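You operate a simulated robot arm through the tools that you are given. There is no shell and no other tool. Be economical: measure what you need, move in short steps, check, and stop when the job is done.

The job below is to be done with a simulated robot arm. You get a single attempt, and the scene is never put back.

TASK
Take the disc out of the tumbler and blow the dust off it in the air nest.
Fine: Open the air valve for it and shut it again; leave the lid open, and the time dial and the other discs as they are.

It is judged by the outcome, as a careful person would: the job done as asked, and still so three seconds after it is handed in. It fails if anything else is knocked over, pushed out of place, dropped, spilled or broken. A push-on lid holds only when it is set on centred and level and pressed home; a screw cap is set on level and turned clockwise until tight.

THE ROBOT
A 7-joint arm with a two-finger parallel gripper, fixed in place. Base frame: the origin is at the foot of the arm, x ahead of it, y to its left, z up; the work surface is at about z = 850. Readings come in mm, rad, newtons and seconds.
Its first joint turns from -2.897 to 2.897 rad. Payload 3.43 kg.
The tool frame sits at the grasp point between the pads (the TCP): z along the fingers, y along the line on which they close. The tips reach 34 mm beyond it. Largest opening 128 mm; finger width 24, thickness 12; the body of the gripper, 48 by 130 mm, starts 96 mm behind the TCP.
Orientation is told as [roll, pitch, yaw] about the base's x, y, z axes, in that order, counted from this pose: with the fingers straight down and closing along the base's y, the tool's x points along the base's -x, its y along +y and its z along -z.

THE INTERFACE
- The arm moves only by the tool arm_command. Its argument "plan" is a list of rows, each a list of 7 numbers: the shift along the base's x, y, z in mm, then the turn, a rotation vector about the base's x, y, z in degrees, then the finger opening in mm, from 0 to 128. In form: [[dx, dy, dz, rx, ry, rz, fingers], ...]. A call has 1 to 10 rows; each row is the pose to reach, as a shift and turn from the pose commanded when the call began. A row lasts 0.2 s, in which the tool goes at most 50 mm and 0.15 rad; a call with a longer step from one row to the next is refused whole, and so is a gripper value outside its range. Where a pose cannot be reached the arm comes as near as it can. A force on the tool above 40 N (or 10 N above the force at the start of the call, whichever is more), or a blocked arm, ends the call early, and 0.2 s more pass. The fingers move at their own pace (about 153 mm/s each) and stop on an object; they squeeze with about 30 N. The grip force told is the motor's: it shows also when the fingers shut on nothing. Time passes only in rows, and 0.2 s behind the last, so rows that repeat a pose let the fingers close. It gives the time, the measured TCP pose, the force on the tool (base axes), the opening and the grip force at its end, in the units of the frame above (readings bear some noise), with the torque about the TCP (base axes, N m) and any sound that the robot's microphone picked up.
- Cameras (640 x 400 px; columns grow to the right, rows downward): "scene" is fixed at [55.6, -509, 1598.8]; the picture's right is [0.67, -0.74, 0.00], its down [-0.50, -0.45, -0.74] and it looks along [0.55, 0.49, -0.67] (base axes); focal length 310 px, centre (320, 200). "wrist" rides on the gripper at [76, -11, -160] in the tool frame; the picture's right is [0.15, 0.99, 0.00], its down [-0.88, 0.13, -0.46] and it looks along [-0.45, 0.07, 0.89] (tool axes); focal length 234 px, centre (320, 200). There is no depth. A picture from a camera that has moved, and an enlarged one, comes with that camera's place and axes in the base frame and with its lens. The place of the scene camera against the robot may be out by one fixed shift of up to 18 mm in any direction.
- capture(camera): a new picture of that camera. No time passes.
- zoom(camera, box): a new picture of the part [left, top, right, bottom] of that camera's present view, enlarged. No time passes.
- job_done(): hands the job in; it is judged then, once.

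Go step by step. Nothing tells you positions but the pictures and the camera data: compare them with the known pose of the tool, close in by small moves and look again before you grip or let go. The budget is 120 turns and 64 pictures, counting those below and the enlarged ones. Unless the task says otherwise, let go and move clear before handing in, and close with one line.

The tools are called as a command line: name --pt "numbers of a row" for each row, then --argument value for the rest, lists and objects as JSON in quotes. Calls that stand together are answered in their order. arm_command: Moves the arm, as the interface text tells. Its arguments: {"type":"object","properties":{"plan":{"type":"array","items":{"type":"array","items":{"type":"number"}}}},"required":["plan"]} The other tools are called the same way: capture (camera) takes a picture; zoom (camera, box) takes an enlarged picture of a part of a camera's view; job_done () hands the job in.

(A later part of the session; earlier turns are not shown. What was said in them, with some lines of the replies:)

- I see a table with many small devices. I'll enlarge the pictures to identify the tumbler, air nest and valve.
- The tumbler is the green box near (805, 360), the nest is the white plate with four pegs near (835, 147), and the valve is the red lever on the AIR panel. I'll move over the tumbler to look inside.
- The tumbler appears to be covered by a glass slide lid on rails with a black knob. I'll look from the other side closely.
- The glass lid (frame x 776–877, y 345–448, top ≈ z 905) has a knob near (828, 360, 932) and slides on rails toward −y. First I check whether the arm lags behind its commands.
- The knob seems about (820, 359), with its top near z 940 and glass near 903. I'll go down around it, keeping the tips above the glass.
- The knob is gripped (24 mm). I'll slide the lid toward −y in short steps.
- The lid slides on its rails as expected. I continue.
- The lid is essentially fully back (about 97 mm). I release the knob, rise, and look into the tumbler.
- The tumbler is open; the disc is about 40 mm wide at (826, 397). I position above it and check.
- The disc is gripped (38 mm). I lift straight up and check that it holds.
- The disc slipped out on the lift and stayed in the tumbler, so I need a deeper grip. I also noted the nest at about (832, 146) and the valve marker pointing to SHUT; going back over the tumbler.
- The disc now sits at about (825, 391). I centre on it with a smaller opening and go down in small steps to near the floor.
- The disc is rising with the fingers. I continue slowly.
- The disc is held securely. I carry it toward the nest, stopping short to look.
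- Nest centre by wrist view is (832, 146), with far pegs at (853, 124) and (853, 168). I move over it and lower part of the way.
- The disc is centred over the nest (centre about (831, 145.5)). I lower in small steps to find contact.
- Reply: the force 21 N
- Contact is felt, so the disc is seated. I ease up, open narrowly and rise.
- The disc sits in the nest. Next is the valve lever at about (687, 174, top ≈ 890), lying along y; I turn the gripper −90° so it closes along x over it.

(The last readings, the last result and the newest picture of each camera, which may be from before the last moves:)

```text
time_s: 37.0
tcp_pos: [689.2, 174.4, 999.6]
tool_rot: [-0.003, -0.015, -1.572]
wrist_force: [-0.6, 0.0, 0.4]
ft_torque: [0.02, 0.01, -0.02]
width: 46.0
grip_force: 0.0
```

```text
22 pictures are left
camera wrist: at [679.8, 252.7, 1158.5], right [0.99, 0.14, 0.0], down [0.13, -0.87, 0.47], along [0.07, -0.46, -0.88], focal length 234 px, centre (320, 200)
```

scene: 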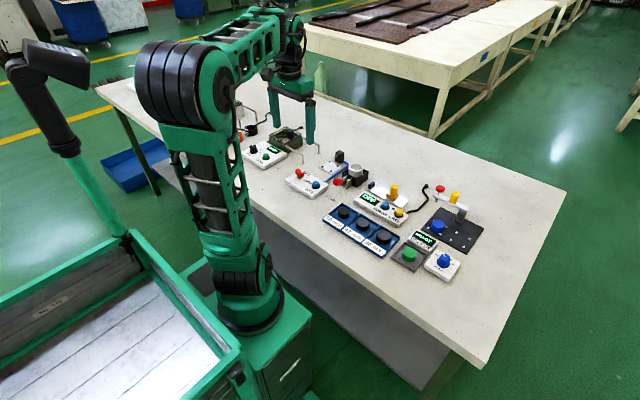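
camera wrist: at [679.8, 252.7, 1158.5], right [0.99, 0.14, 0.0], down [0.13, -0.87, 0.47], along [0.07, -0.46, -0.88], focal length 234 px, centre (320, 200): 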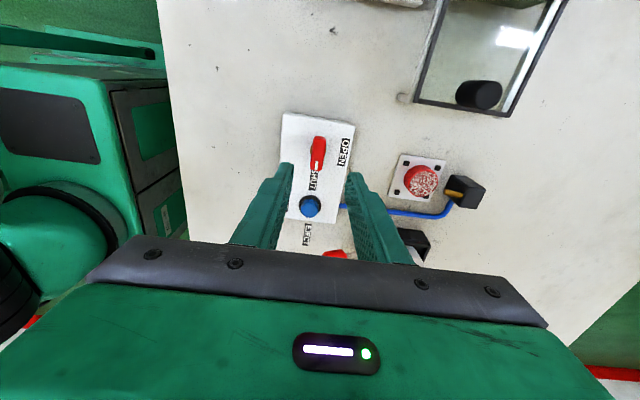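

arm_command --pt "0 0 -25 0 0 0 46" --pt "0 0 -50 0 0 0 46" --pt "0 0 -65 0 0 0 46" --pt "0 0 -65 0 0 0 46"

zoom --camera "wrist" --box '[240, 100, 400, 220]'

zoom --camera "scene" --box '[270, 140, 350, 200]'

```text
time_s: 38.0
tcp_pos: [689.6, 175.7, 934.8]
tool_rot: [-0.002, -0.013, -1.571]
wrist_force: [-0.5, 0.3, 0.2]
ft_torque: [0.0, 0.03, -0.03]
width: 46.0
grip_force: 0.2
```

```text
3.33 times, centred on (320, 160) of wrist
camera zoom: at [678.6, 253.0, 1094.1], right [0.99, 0.15, 0.0], down [0.13, -0.87, 0.47], along [0.07, -0.46, -0.88], focal length 781 px, centre (320, 333)
```

zoom: 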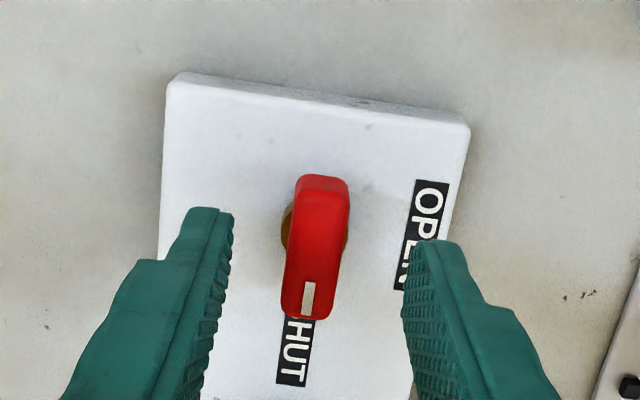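

```text
6.67 times, centred on (310, 170) of scene
camera zoom: at [55.6, -509.0, 1598.8], right [0.67, -0.74, 0.0], down [-0.5, -0.45, -0.74], along [0.55, 0.49, -0.67], focal length 2068 px, centre (387, 400)
```

zoom: 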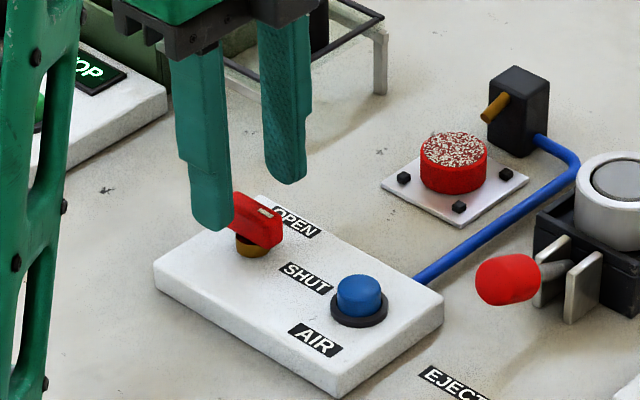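

The lever pivots at about (689, 173.5). I lower onto the bar, then close.

arm_command --pt "0 -2 -10 0 0 0 46" --pt "0 -2 -17 0 0 0 46" --pt "0 -2 -20 0 0 0 40" --pt "0 -2 -20 0 0 0 28" --pt "0 -2 -20 0 0 0 8" --pt "0 -2 -20 0 0 0 8"

zoom --camera "wrist" --box '[240, 100, 400, 220]'

zoom --camera "scene" --box '[270, 140, 350, 200]'

```text
time_s: 39.4
tcp_pos: [687.4, 172.9, 914.9]
tool_rot: [-0.005, -0.014, -1.568]
wrist_force: [-22.1, -1.2, -0.8]
ft_torque: [-0.29, 0.17, 0.02]
width: 14.8
grip_force: 44.6
```

```text
3.33 times, centred on (320, 160) of wrist
camera zoom: at [677.6, 250.4, 1074.0], right [0.99, 0.15, -0.01], down [0.13, -0.87, 0.47], along [0.06, -0.46, -0.88], focal length 781 px, centre (320, 333)
```

zoom: 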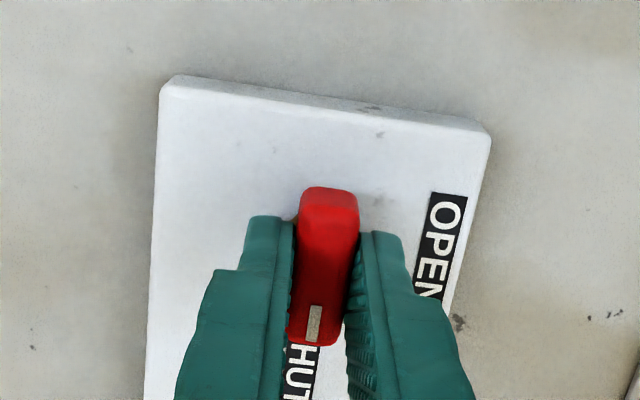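

```text
6.67 times, centred on (310, 170) of scene
camera zoom: at [55.6, -509.0, 1598.8], right [0.67, -0.74, 0.0], down [-0.5, -0.45, -0.74], along [0.55, 0.49, -0.67], focal length 2068 px, centre (387, 400)
```

zoom: 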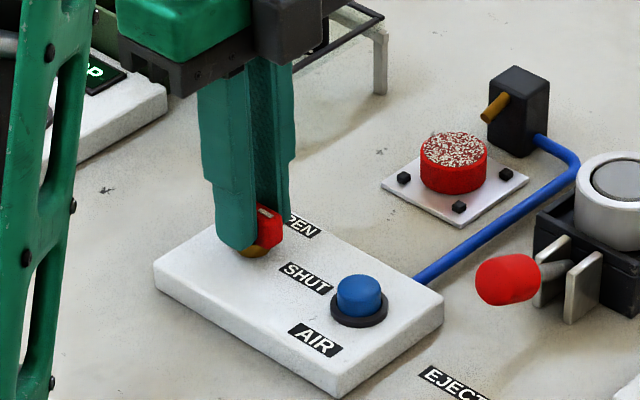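

The bar is gripped. I relieve the side load and begin turning it counter-clockwise (marker from −y toward OPEN at +x).

arm_command --pt "-2 0 0 0 0 0 8" --pt "-2 0 0 0 0 8 8" --pt "-2 0 0 0 0 16 8" --pt "-2 0 0 0 0 24 8"

```text
time_s: 40.4
tcp_pos: [686.8, 171.9, 915.5]
tool_rot: [-0.001, -0.014, -1.151]
wrist_force: [-9.5, -4.9, 0.4]
ft_torque: [-1.04, -0.04, -0.01]
width: 14.7
grip_force: 45.2
```

arm_command --pt "-1 -1 0 0 0 8 8" --pt "-1 -1 0 0 0 16 8" --pt "-1 -1 0 0 0 24 8" --pt "-1 -1 0 0 0 32 8" --pt "-1 -1 0 0 0 40 8"

zoom --camera "scene" --box '[270, 140, 350, 200]'

```text
time_s: 41.6
tcp_pos: [687.5, 173.1, 915.3]
tool_rot: [0.002, -0.013, -0.453]
wrist_force: [16.5, 0.2, 6.1]
ft_torque: [0.24, 0.53, 0.0]
width: 14.9
grip_force: 45.1
```

```text
6.67 times, centred on (310, 170) of scene
camera zoom: at [55.6, -509.0, 1598.8], right [0.67, -0.74, 0.0], down [-0.5, -0.45, -0.74], along [0.55, 0.49, -0.67], focal length 2068 px, centre (387, 400)
```

zoom: 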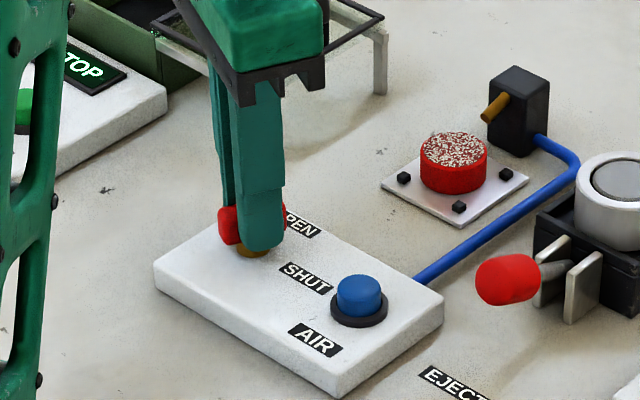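

arm_command --pt "1 0 0 0 0 8 8" --pt "1 0 0 0 0 16 8" --pt "1 0 0 0 0 24 8" --pt "1 0 0 0 0 26 8" --pt "1 0 0 0 0 26 8"

zoom --camera "scene" --box '[270, 140, 350, 200]'

capture --camera "wrist"

```text
time_s: 42.8
tcp_pos: [687.4, 173.0, 914.2]
tool_rot: [0.0, -0.015, 0.0]
wrist_force: [14.6, 1.4, 27.6]
ft_torque: [-0.1, -0.55, -0.01]
width: 15.0
grip_force: 45.0
```

```text
6.67 times, centred on (310, 170) of scene
camera zoom: at [55.6, -509.0, 1598.8], right [0.67, -0.74, 0.0], down [-0.5, -0.45, -0.74], along [0.55, 0.49, -0.67], focal length 2068 px, centre (387, 400)
```

zoom: 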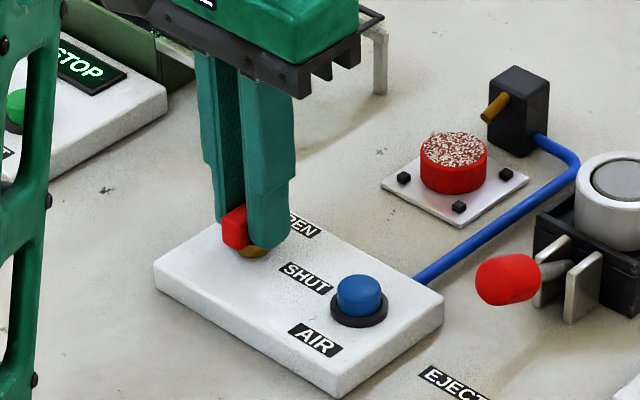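

```text
15 pictures are left
camera wrist: at [610.4, 161.4, 1073.3], right [-0.15, 0.99, 0.0], down [0.87, 0.13, 0.47], along [0.46, 0.07, -0.88], focal length 234 px, centre (320, 200)
```

wrist: 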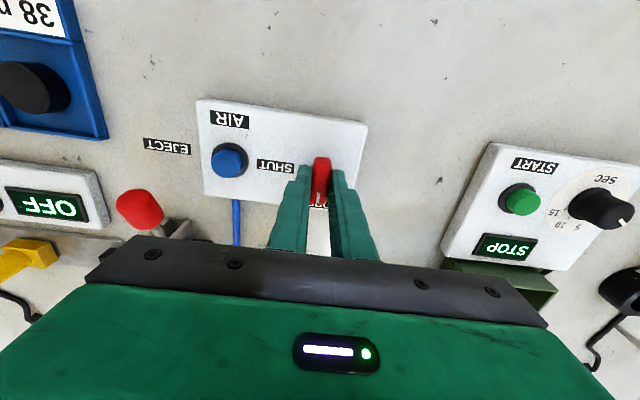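

The lever now points to OPEN with no sound yet. I relieve the load and wait.

arm_command --pt "1 0 1 0 0 0 8" --pt "1 0 1 0 0 0 8" --pt "1 0 1 0 0 0 8" --pt "1 0 1 0 0 0 8" --pt "1 0 1 0 0 0 8" --pt "1 0 1 0 0 0 8" --pt "1 0 1 0 0 0 8"

zoom --camera "scene" --box '[270, 140, 350, 200]'

```text
time_s: 44.4
tcp_pos: [687.1, 172.8, 915.3]
tool_rot: [-0.002, -0.009, 0.003]
wrist_force: [4.8, 15.9, -14.2]
ft_torque: [0.51, -1.06, -0.08]
width: 14.7
grip_force: 44.8
```

```text
6.67 times, centred on (310, 170) of scene
camera zoom: at [55.6, -509.0, 1598.8], right [0.67, -0.74, 0.0], down [-0.5, -0.45, -0.74], along [0.55, 0.49, -0.67], focal length 2068 px, centre (387, 400)
```

zoom: 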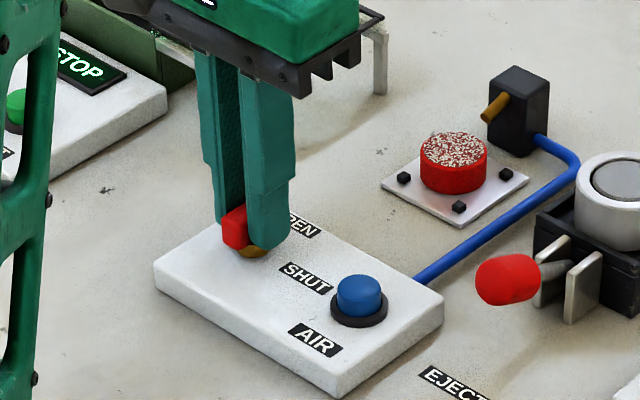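

No blowing yet, so the blue AIR button probably triggers the blast. I release the lever, rise and look at lever and button.

arm_command --pt "0 0 0 0 0 0 36" --pt "0 0 0 0 0 0 36" --pt "0 0 20 0 0 0 36" --pt "0 0 50 0 0 0 36" --pt "-10 -25 70 0 0 0 20" --pt "-20 -50 70 0 0 0 0" --pt "-30 -78 70 0 0 0 0" --pt "-30 -78 70 0 0 0 0"

capture --camera "wrist"

```text
time_s: 46.2
tcp_pos: [658.5, 92.2, 985.3]
tool_rot: [0.0, -0.011, -0.001]
wrist_force: [0.5, -0.4, -0.3]
ft_torque: [-0.01, 0.0, 0.02]
width: 0.2
grip_force: 30.2
```

```text
13 pictures are left
camera wrist: at [581.0, 81.2, 1145.3], right [-0.15, 0.99, 0.0], down [0.88, 0.13, 0.47], along [0.46, 0.07, -0.89], focal length 234 px, centre (320, 200)
```

wrist: 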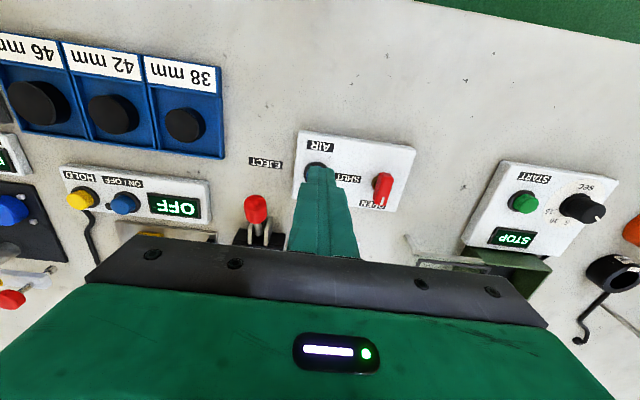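

The lever marks OPEN. I move the closed fingers above the blue button at about (687, 92.5) and lower partway.

arm_command --pt "15 0 -10 0 0 0 0" --pt "29 0.5 -25 0 0 0 0" --pt "29 0.5 -50 0 0 0 0" --pt "29 0.5 -56 0 0 0 0" --pt "29 0.5 -56 0 0 0 0"

zoom --camera "scene" --box '[270, 140, 350, 200]'

zoom --camera "wrist" --box '[240, 100, 400, 220]'

```text
time_s: 47.4
tcp_pos: [688.9, 96.1, 929.8]
tool_rot: [-0.001, -0.013, 0.001]
wrist_force: [-0.7, 0.1, 0.2]
ft_torque: [0.01, 0.0, -0.01]
width: 0.0
grip_force: 29.5
```

```text
6.67 times, centred on (310, 170) of scene
camera zoom: at [55.6, -509.0, 1598.8], right [0.67, -0.74, 0.0], down [-0.5, -0.45, -0.74], along [0.55, 0.49, -0.67], focal length 2068 px, centre (387, 400)
```

zoom: 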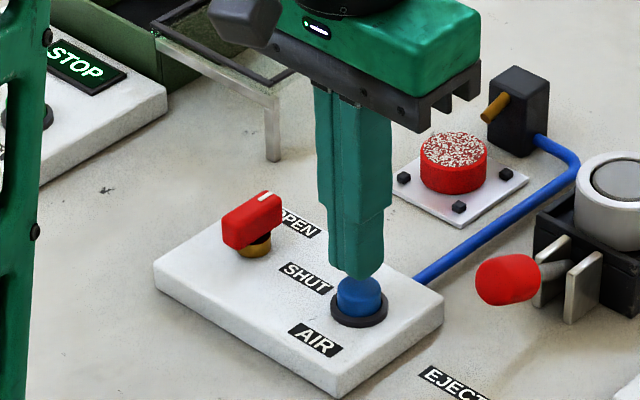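

```text
3.33 times, centred on (320, 160) of wrist
camera zoom: at [611.8, 83.8, 1088.5], right [-0.15, 0.99, 0.0], down [0.88, 0.13, 0.47], along [0.46, 0.07, -0.88], focal length 781 px, centre (320, 333)
```

zoom: 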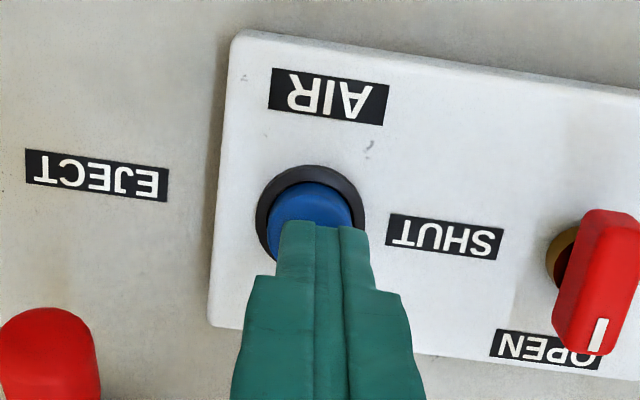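

arm_command --pt "-2 -4 0 0 0 0 0" --pt "-2 -4 -5 0 0 0 0" --pt "-2 -4 -9 0 0 0 0" --pt "-2 -4 -12 0 0 0 0" --pt "-2 -4 -15 0 0 0 0" --pt "-2 -4 -17 0 0 0 0" --pt "-2 -4 -19 0 0 0 0"

```text
time_s: 49.0
tcp_pos: [686.1, 91.2, 912.7]
tool_rot: [0.002, -0.016, -0.001]
wrist_force: [-6.8, 3.2, 27.2]
ft_torque: [0.08, 0.35, -0.11]
width: 0.2
grip_force: 29.9
heard: click
```

A click was heard: the button is pressed. I hold briefly and look at the disc.

arm_command --pt "0 0 0 0 0 0 0" --pt "0 0 0 0 0 0 0" --pt "0 0 0 0 0 0 0" --pt "0 0 0 0 0 0 0" --pt "0 0 0 0 0 0 0"

zoom --camera "scene" --box '[270, 140, 350, 200]'

```text
time_s: 50.2
tcp_pos: [685.7, 91.5, 911.2]
tool_rot: [0.0, -0.014, 0.001]
wrist_force: [-4.0, 8.8, 30.0]
ft_torque: [0.31, 0.26, 0.0]
width: 0.0
grip_force: 29.9
```

```text
6.67 times, centred on (310, 170) of scene
camera zoom: at [55.6, -509.0, 1598.8], right [0.67, -0.74, 0.0], down [-0.5, -0.45, -0.74], along [0.55, 0.49, -0.67], focal length 2068 px, centre (387, 400)
```

zoom: 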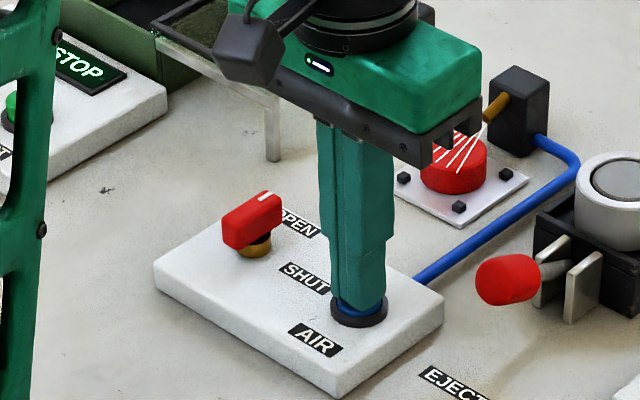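

Air is blowing and the disc looks clean already. I hold one more second, then rise and check.

arm_command --pt "0 0 0 0 0 0 0" --pt "0 0 0 0 0 0 0" --pt "0 0 0 0 0 0 0" --pt "0 0 0 0 0 0 0" --pt "0 0 20 0 0 0 0" --pt "0 0 50 0 0 0 0" --pt "-20 0 85 0 0 0 0" --pt "-20 0 85 0 0 0 0"

zoom --camera "scene" --box '[270, 140, 350, 200]'

```text
time_s: 52.0
tcp_pos: [665.8, 89.0, 995.4]
tool_rot: [0.001, -0.011, 0.0]
wrist_force: [0.1, 0.0, -0.6]
ft_torque: [0.0, 0.01, 0.0]
width: 0.0
grip_force: 30.0
```

```text
6.67 times, centred on (310, 170) of scene
camera zoom: at [55.6, -509.0, 1598.8], right [0.67, -0.74, 0.0], down [-0.5, -0.45, -0.74], along [0.55, 0.49, -0.67], focal length 2068 px, centre (387, 400)
```

zoom: 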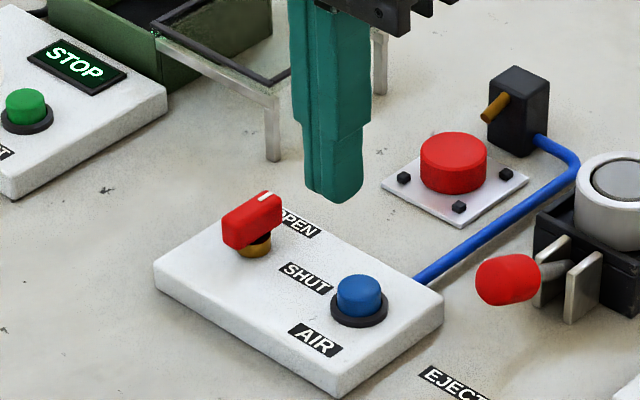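

The disc is clean and the air has stopped. I return to the lever to shut the valve: hover, open, lower, and grip at (687, 173, 915).

arm_command --pt "10 40 0 0 0 0 20" --pt "21.5 84 0 0 0 0 46" --pt "21.5 84 -20 0 0 0 46" --pt "21.5 84 -40 0 0 0 46" --pt "21.5 84 -40 0 0 0 46"

zoom --camera "wrist" --box '[240, 100, 400, 220]'

```text
time_s: 53.2
tcp_pos: [684.8, 175.0, 955.0]
tool_rot: [0.0, -0.011, 0.0]
wrist_force: [-0.3, 0.3, -0.1]
ft_torque: [0.0, -0.01, -0.04]
width: 46.1
grip_force: 0.2
```

```text
3.33 times, centred on (320, 160) of wrist
camera zoom: at [608.7, 164.3, 1114.2], right [-0.15, 0.99, 0.0], down [0.88, 0.13, 0.47], along [0.46, 0.07, -0.88], focal length 781 px, centre (320, 333)
```

zoom: 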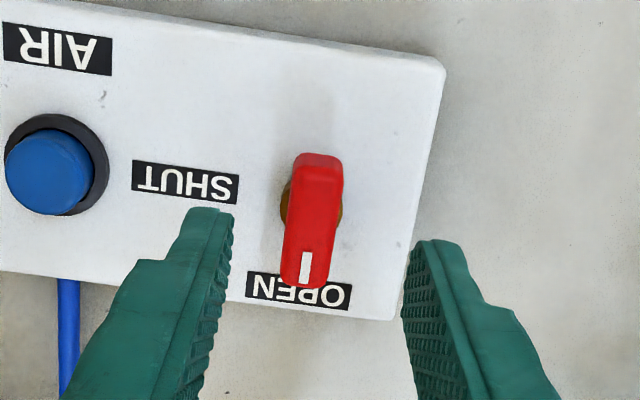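

arm_command --pt "2 -2 -20 0 0 0 46" --pt "2 -2 -36 0 0 0 46" --pt "2 -2 -39 0 0 0 40" --pt "2 -2 -39 0 0 0 28" --pt "2 -2 -39 0 0 0 8" --pt "2 -2 -39 0 0 0 8"

```text
time_s: 54.6
tcp_pos: [688.0, 172.2, 917.6]
tool_rot: [0.002, -0.013, 0.0]
wrist_force: [-1.6, -1.0, -4.7]
ft_torque: [0.01, -1.0, 0.03]
width: 14.8
grip_force: 45.1
```

The lever is gripped again with little load. I turn it clockwise 90° back to SHUT.

arm_command --pt "0 0.5 0 0 0 -8 8" --pt "0 0.5 0 0 0 -16 8" --pt "0 0.5 0 0 0 -24 8" --pt "0 0.5 0 0 0 -32 8" --pt "0 0.5 0 0 0 -40 8" --pt "0 0.5 0 0 0 -48 8"

arm_command --pt "0 0 0 0 0 -8 8" --pt "0 0 0 0 0 -16 8" --pt "0 0 0 0 0 -24 8" --pt "0 0 0 0 0 -32 8" --pt "0 0 0 0 0 -40 8" --pt "0 0 0 0 0 -42 8" --pt "0 0 0 0 0 -42 8"

zoom --camera "scene" --box '[270, 140, 350, 200]'

```text
time_s: 56.0
tcp_pos: [688.0, 172.3, 917.8]
tool_rot: [-0.001, -0.015, -0.845]
wrist_force: [-3.3, -22.4, 9.1]
ft_torque: [0.15, 0.69, 0.04]
width: 14.7
grip_force: 44.1
```

```text
time_s: 57.6
tcp_pos: [687.6, 172.0, 915.7]
tool_rot: [-0.002, -0.013, -1.571]
wrist_force: [-23.2, -24.6, 13.9]
ft_torque: [-0.28, 0.46, -0.01]
width: 14.9
grip_force: 45.0
```

```text
6.67 times, centred on (310, 170) of scene
camera zoom: at [55.6, -509.0, 1598.8], right [0.67, -0.74, 0.0], down [-0.5, -0.45, -0.74], along [0.55, 0.49, -0.67], focal length 2068 px, centre (387, 400)
```

zoom: 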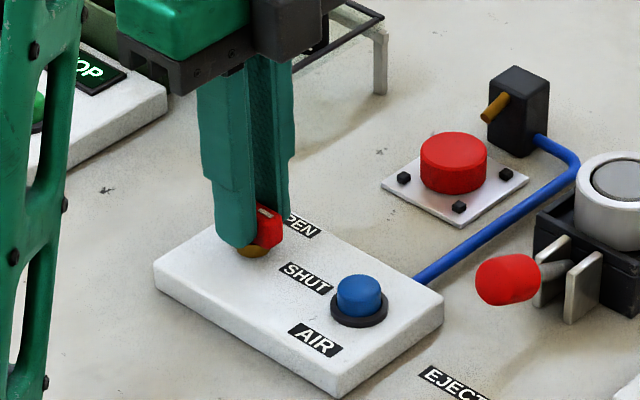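

The lever is back at SHUT. I relieve the load, release, rise and check everything.

arm_command --pt "-1.5 -1 0 0 0 0 8" --pt "-1.5 -1 0 0 0 0 36" --pt "-1.5 -1 0 0 0 0 36" --pt "-1.5 -1 20 0 0 0 36" --pt "-1.5 -1 55 0 0 0 36" --pt "-1.5 -1 95 0 0 0 36" --pt "-20 0 130 0 0 0 36" --pt "-40 0 150 0 0 0 36" --pt "-40 0 150 0 0 0 36"

zoom --camera "scene" --box '[240, 110, 360, 200]'

zoom --camera "scene" --box '[270, 140, 350, 200]'

capture --camera "wrist"

```text
time_s: 59.6
tcp_pos: [648.6, 174.4, 1065.0]
tool_rot: [-0.001, -0.013, -1.571]
wrist_force: [-0.2, 0.2, -0.7]
ft_torque: [0.05, 0.01, 0.01]
width: 35.8
grip_force: 0.0
```

```text
4.44 times, centred on (300, 155) of scene
camera zoom: at [55.6, -509.0, 1598.8], right [0.67, -0.74, 0.0], down [-0.5, -0.45, -0.74], along [0.55, 0.49, -0.67], focal length 1378 px, centre (409, 400)
```

zoom: 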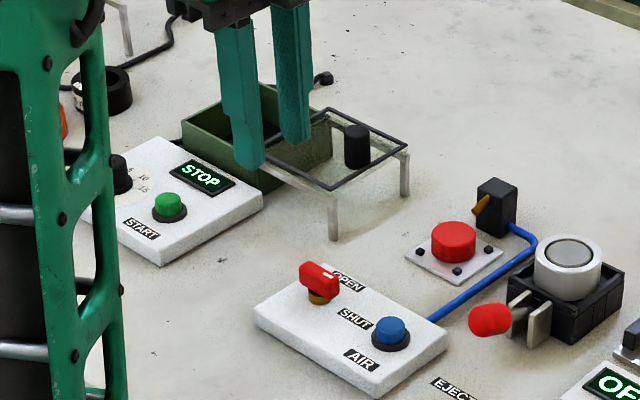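

```text
6.67 times, centred on (310, 170) of scene
camera zoom: at [55.6, -509.0, 1598.8], right [0.67, -0.74, 0.0], down [-0.5, -0.45, -0.74], along [0.55, 0.49, -0.67], focal length 2068 px, centre (387, 400)
```

zoom: 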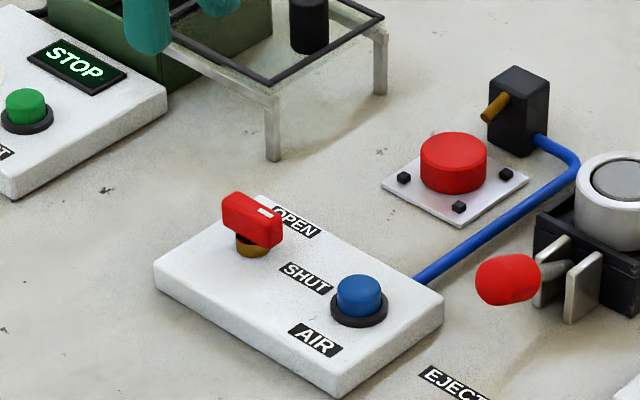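

```text
4 pictures are left
camera wrist: at [637.6, 251.6, 1224.5], right [0.99, 0.15, 0.0], down [0.13, -0.87, 0.47], along [0.07, -0.46, -0.88], focal length 234 px, centre (320, 200)
```

wrist: 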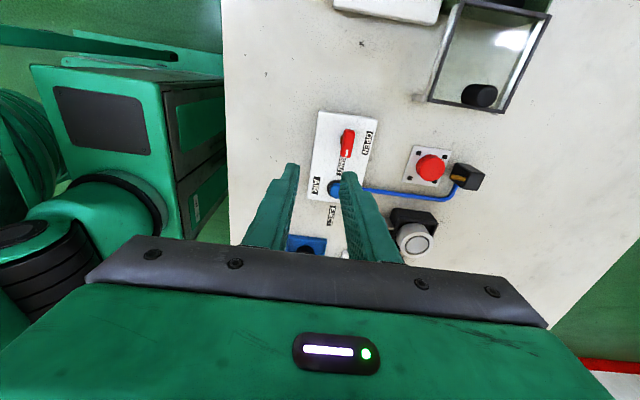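

The valve reads SHUT, the disc is clean in the nest, the lid is open and nothing else has moved. I hand in.

job_done

```text
The job is handed in.
```

The disc is out of the tumbler, blown clean and sitting in the air nest. The air valve is shut again and the lid is open. I did not touch the time dial or the other discs.
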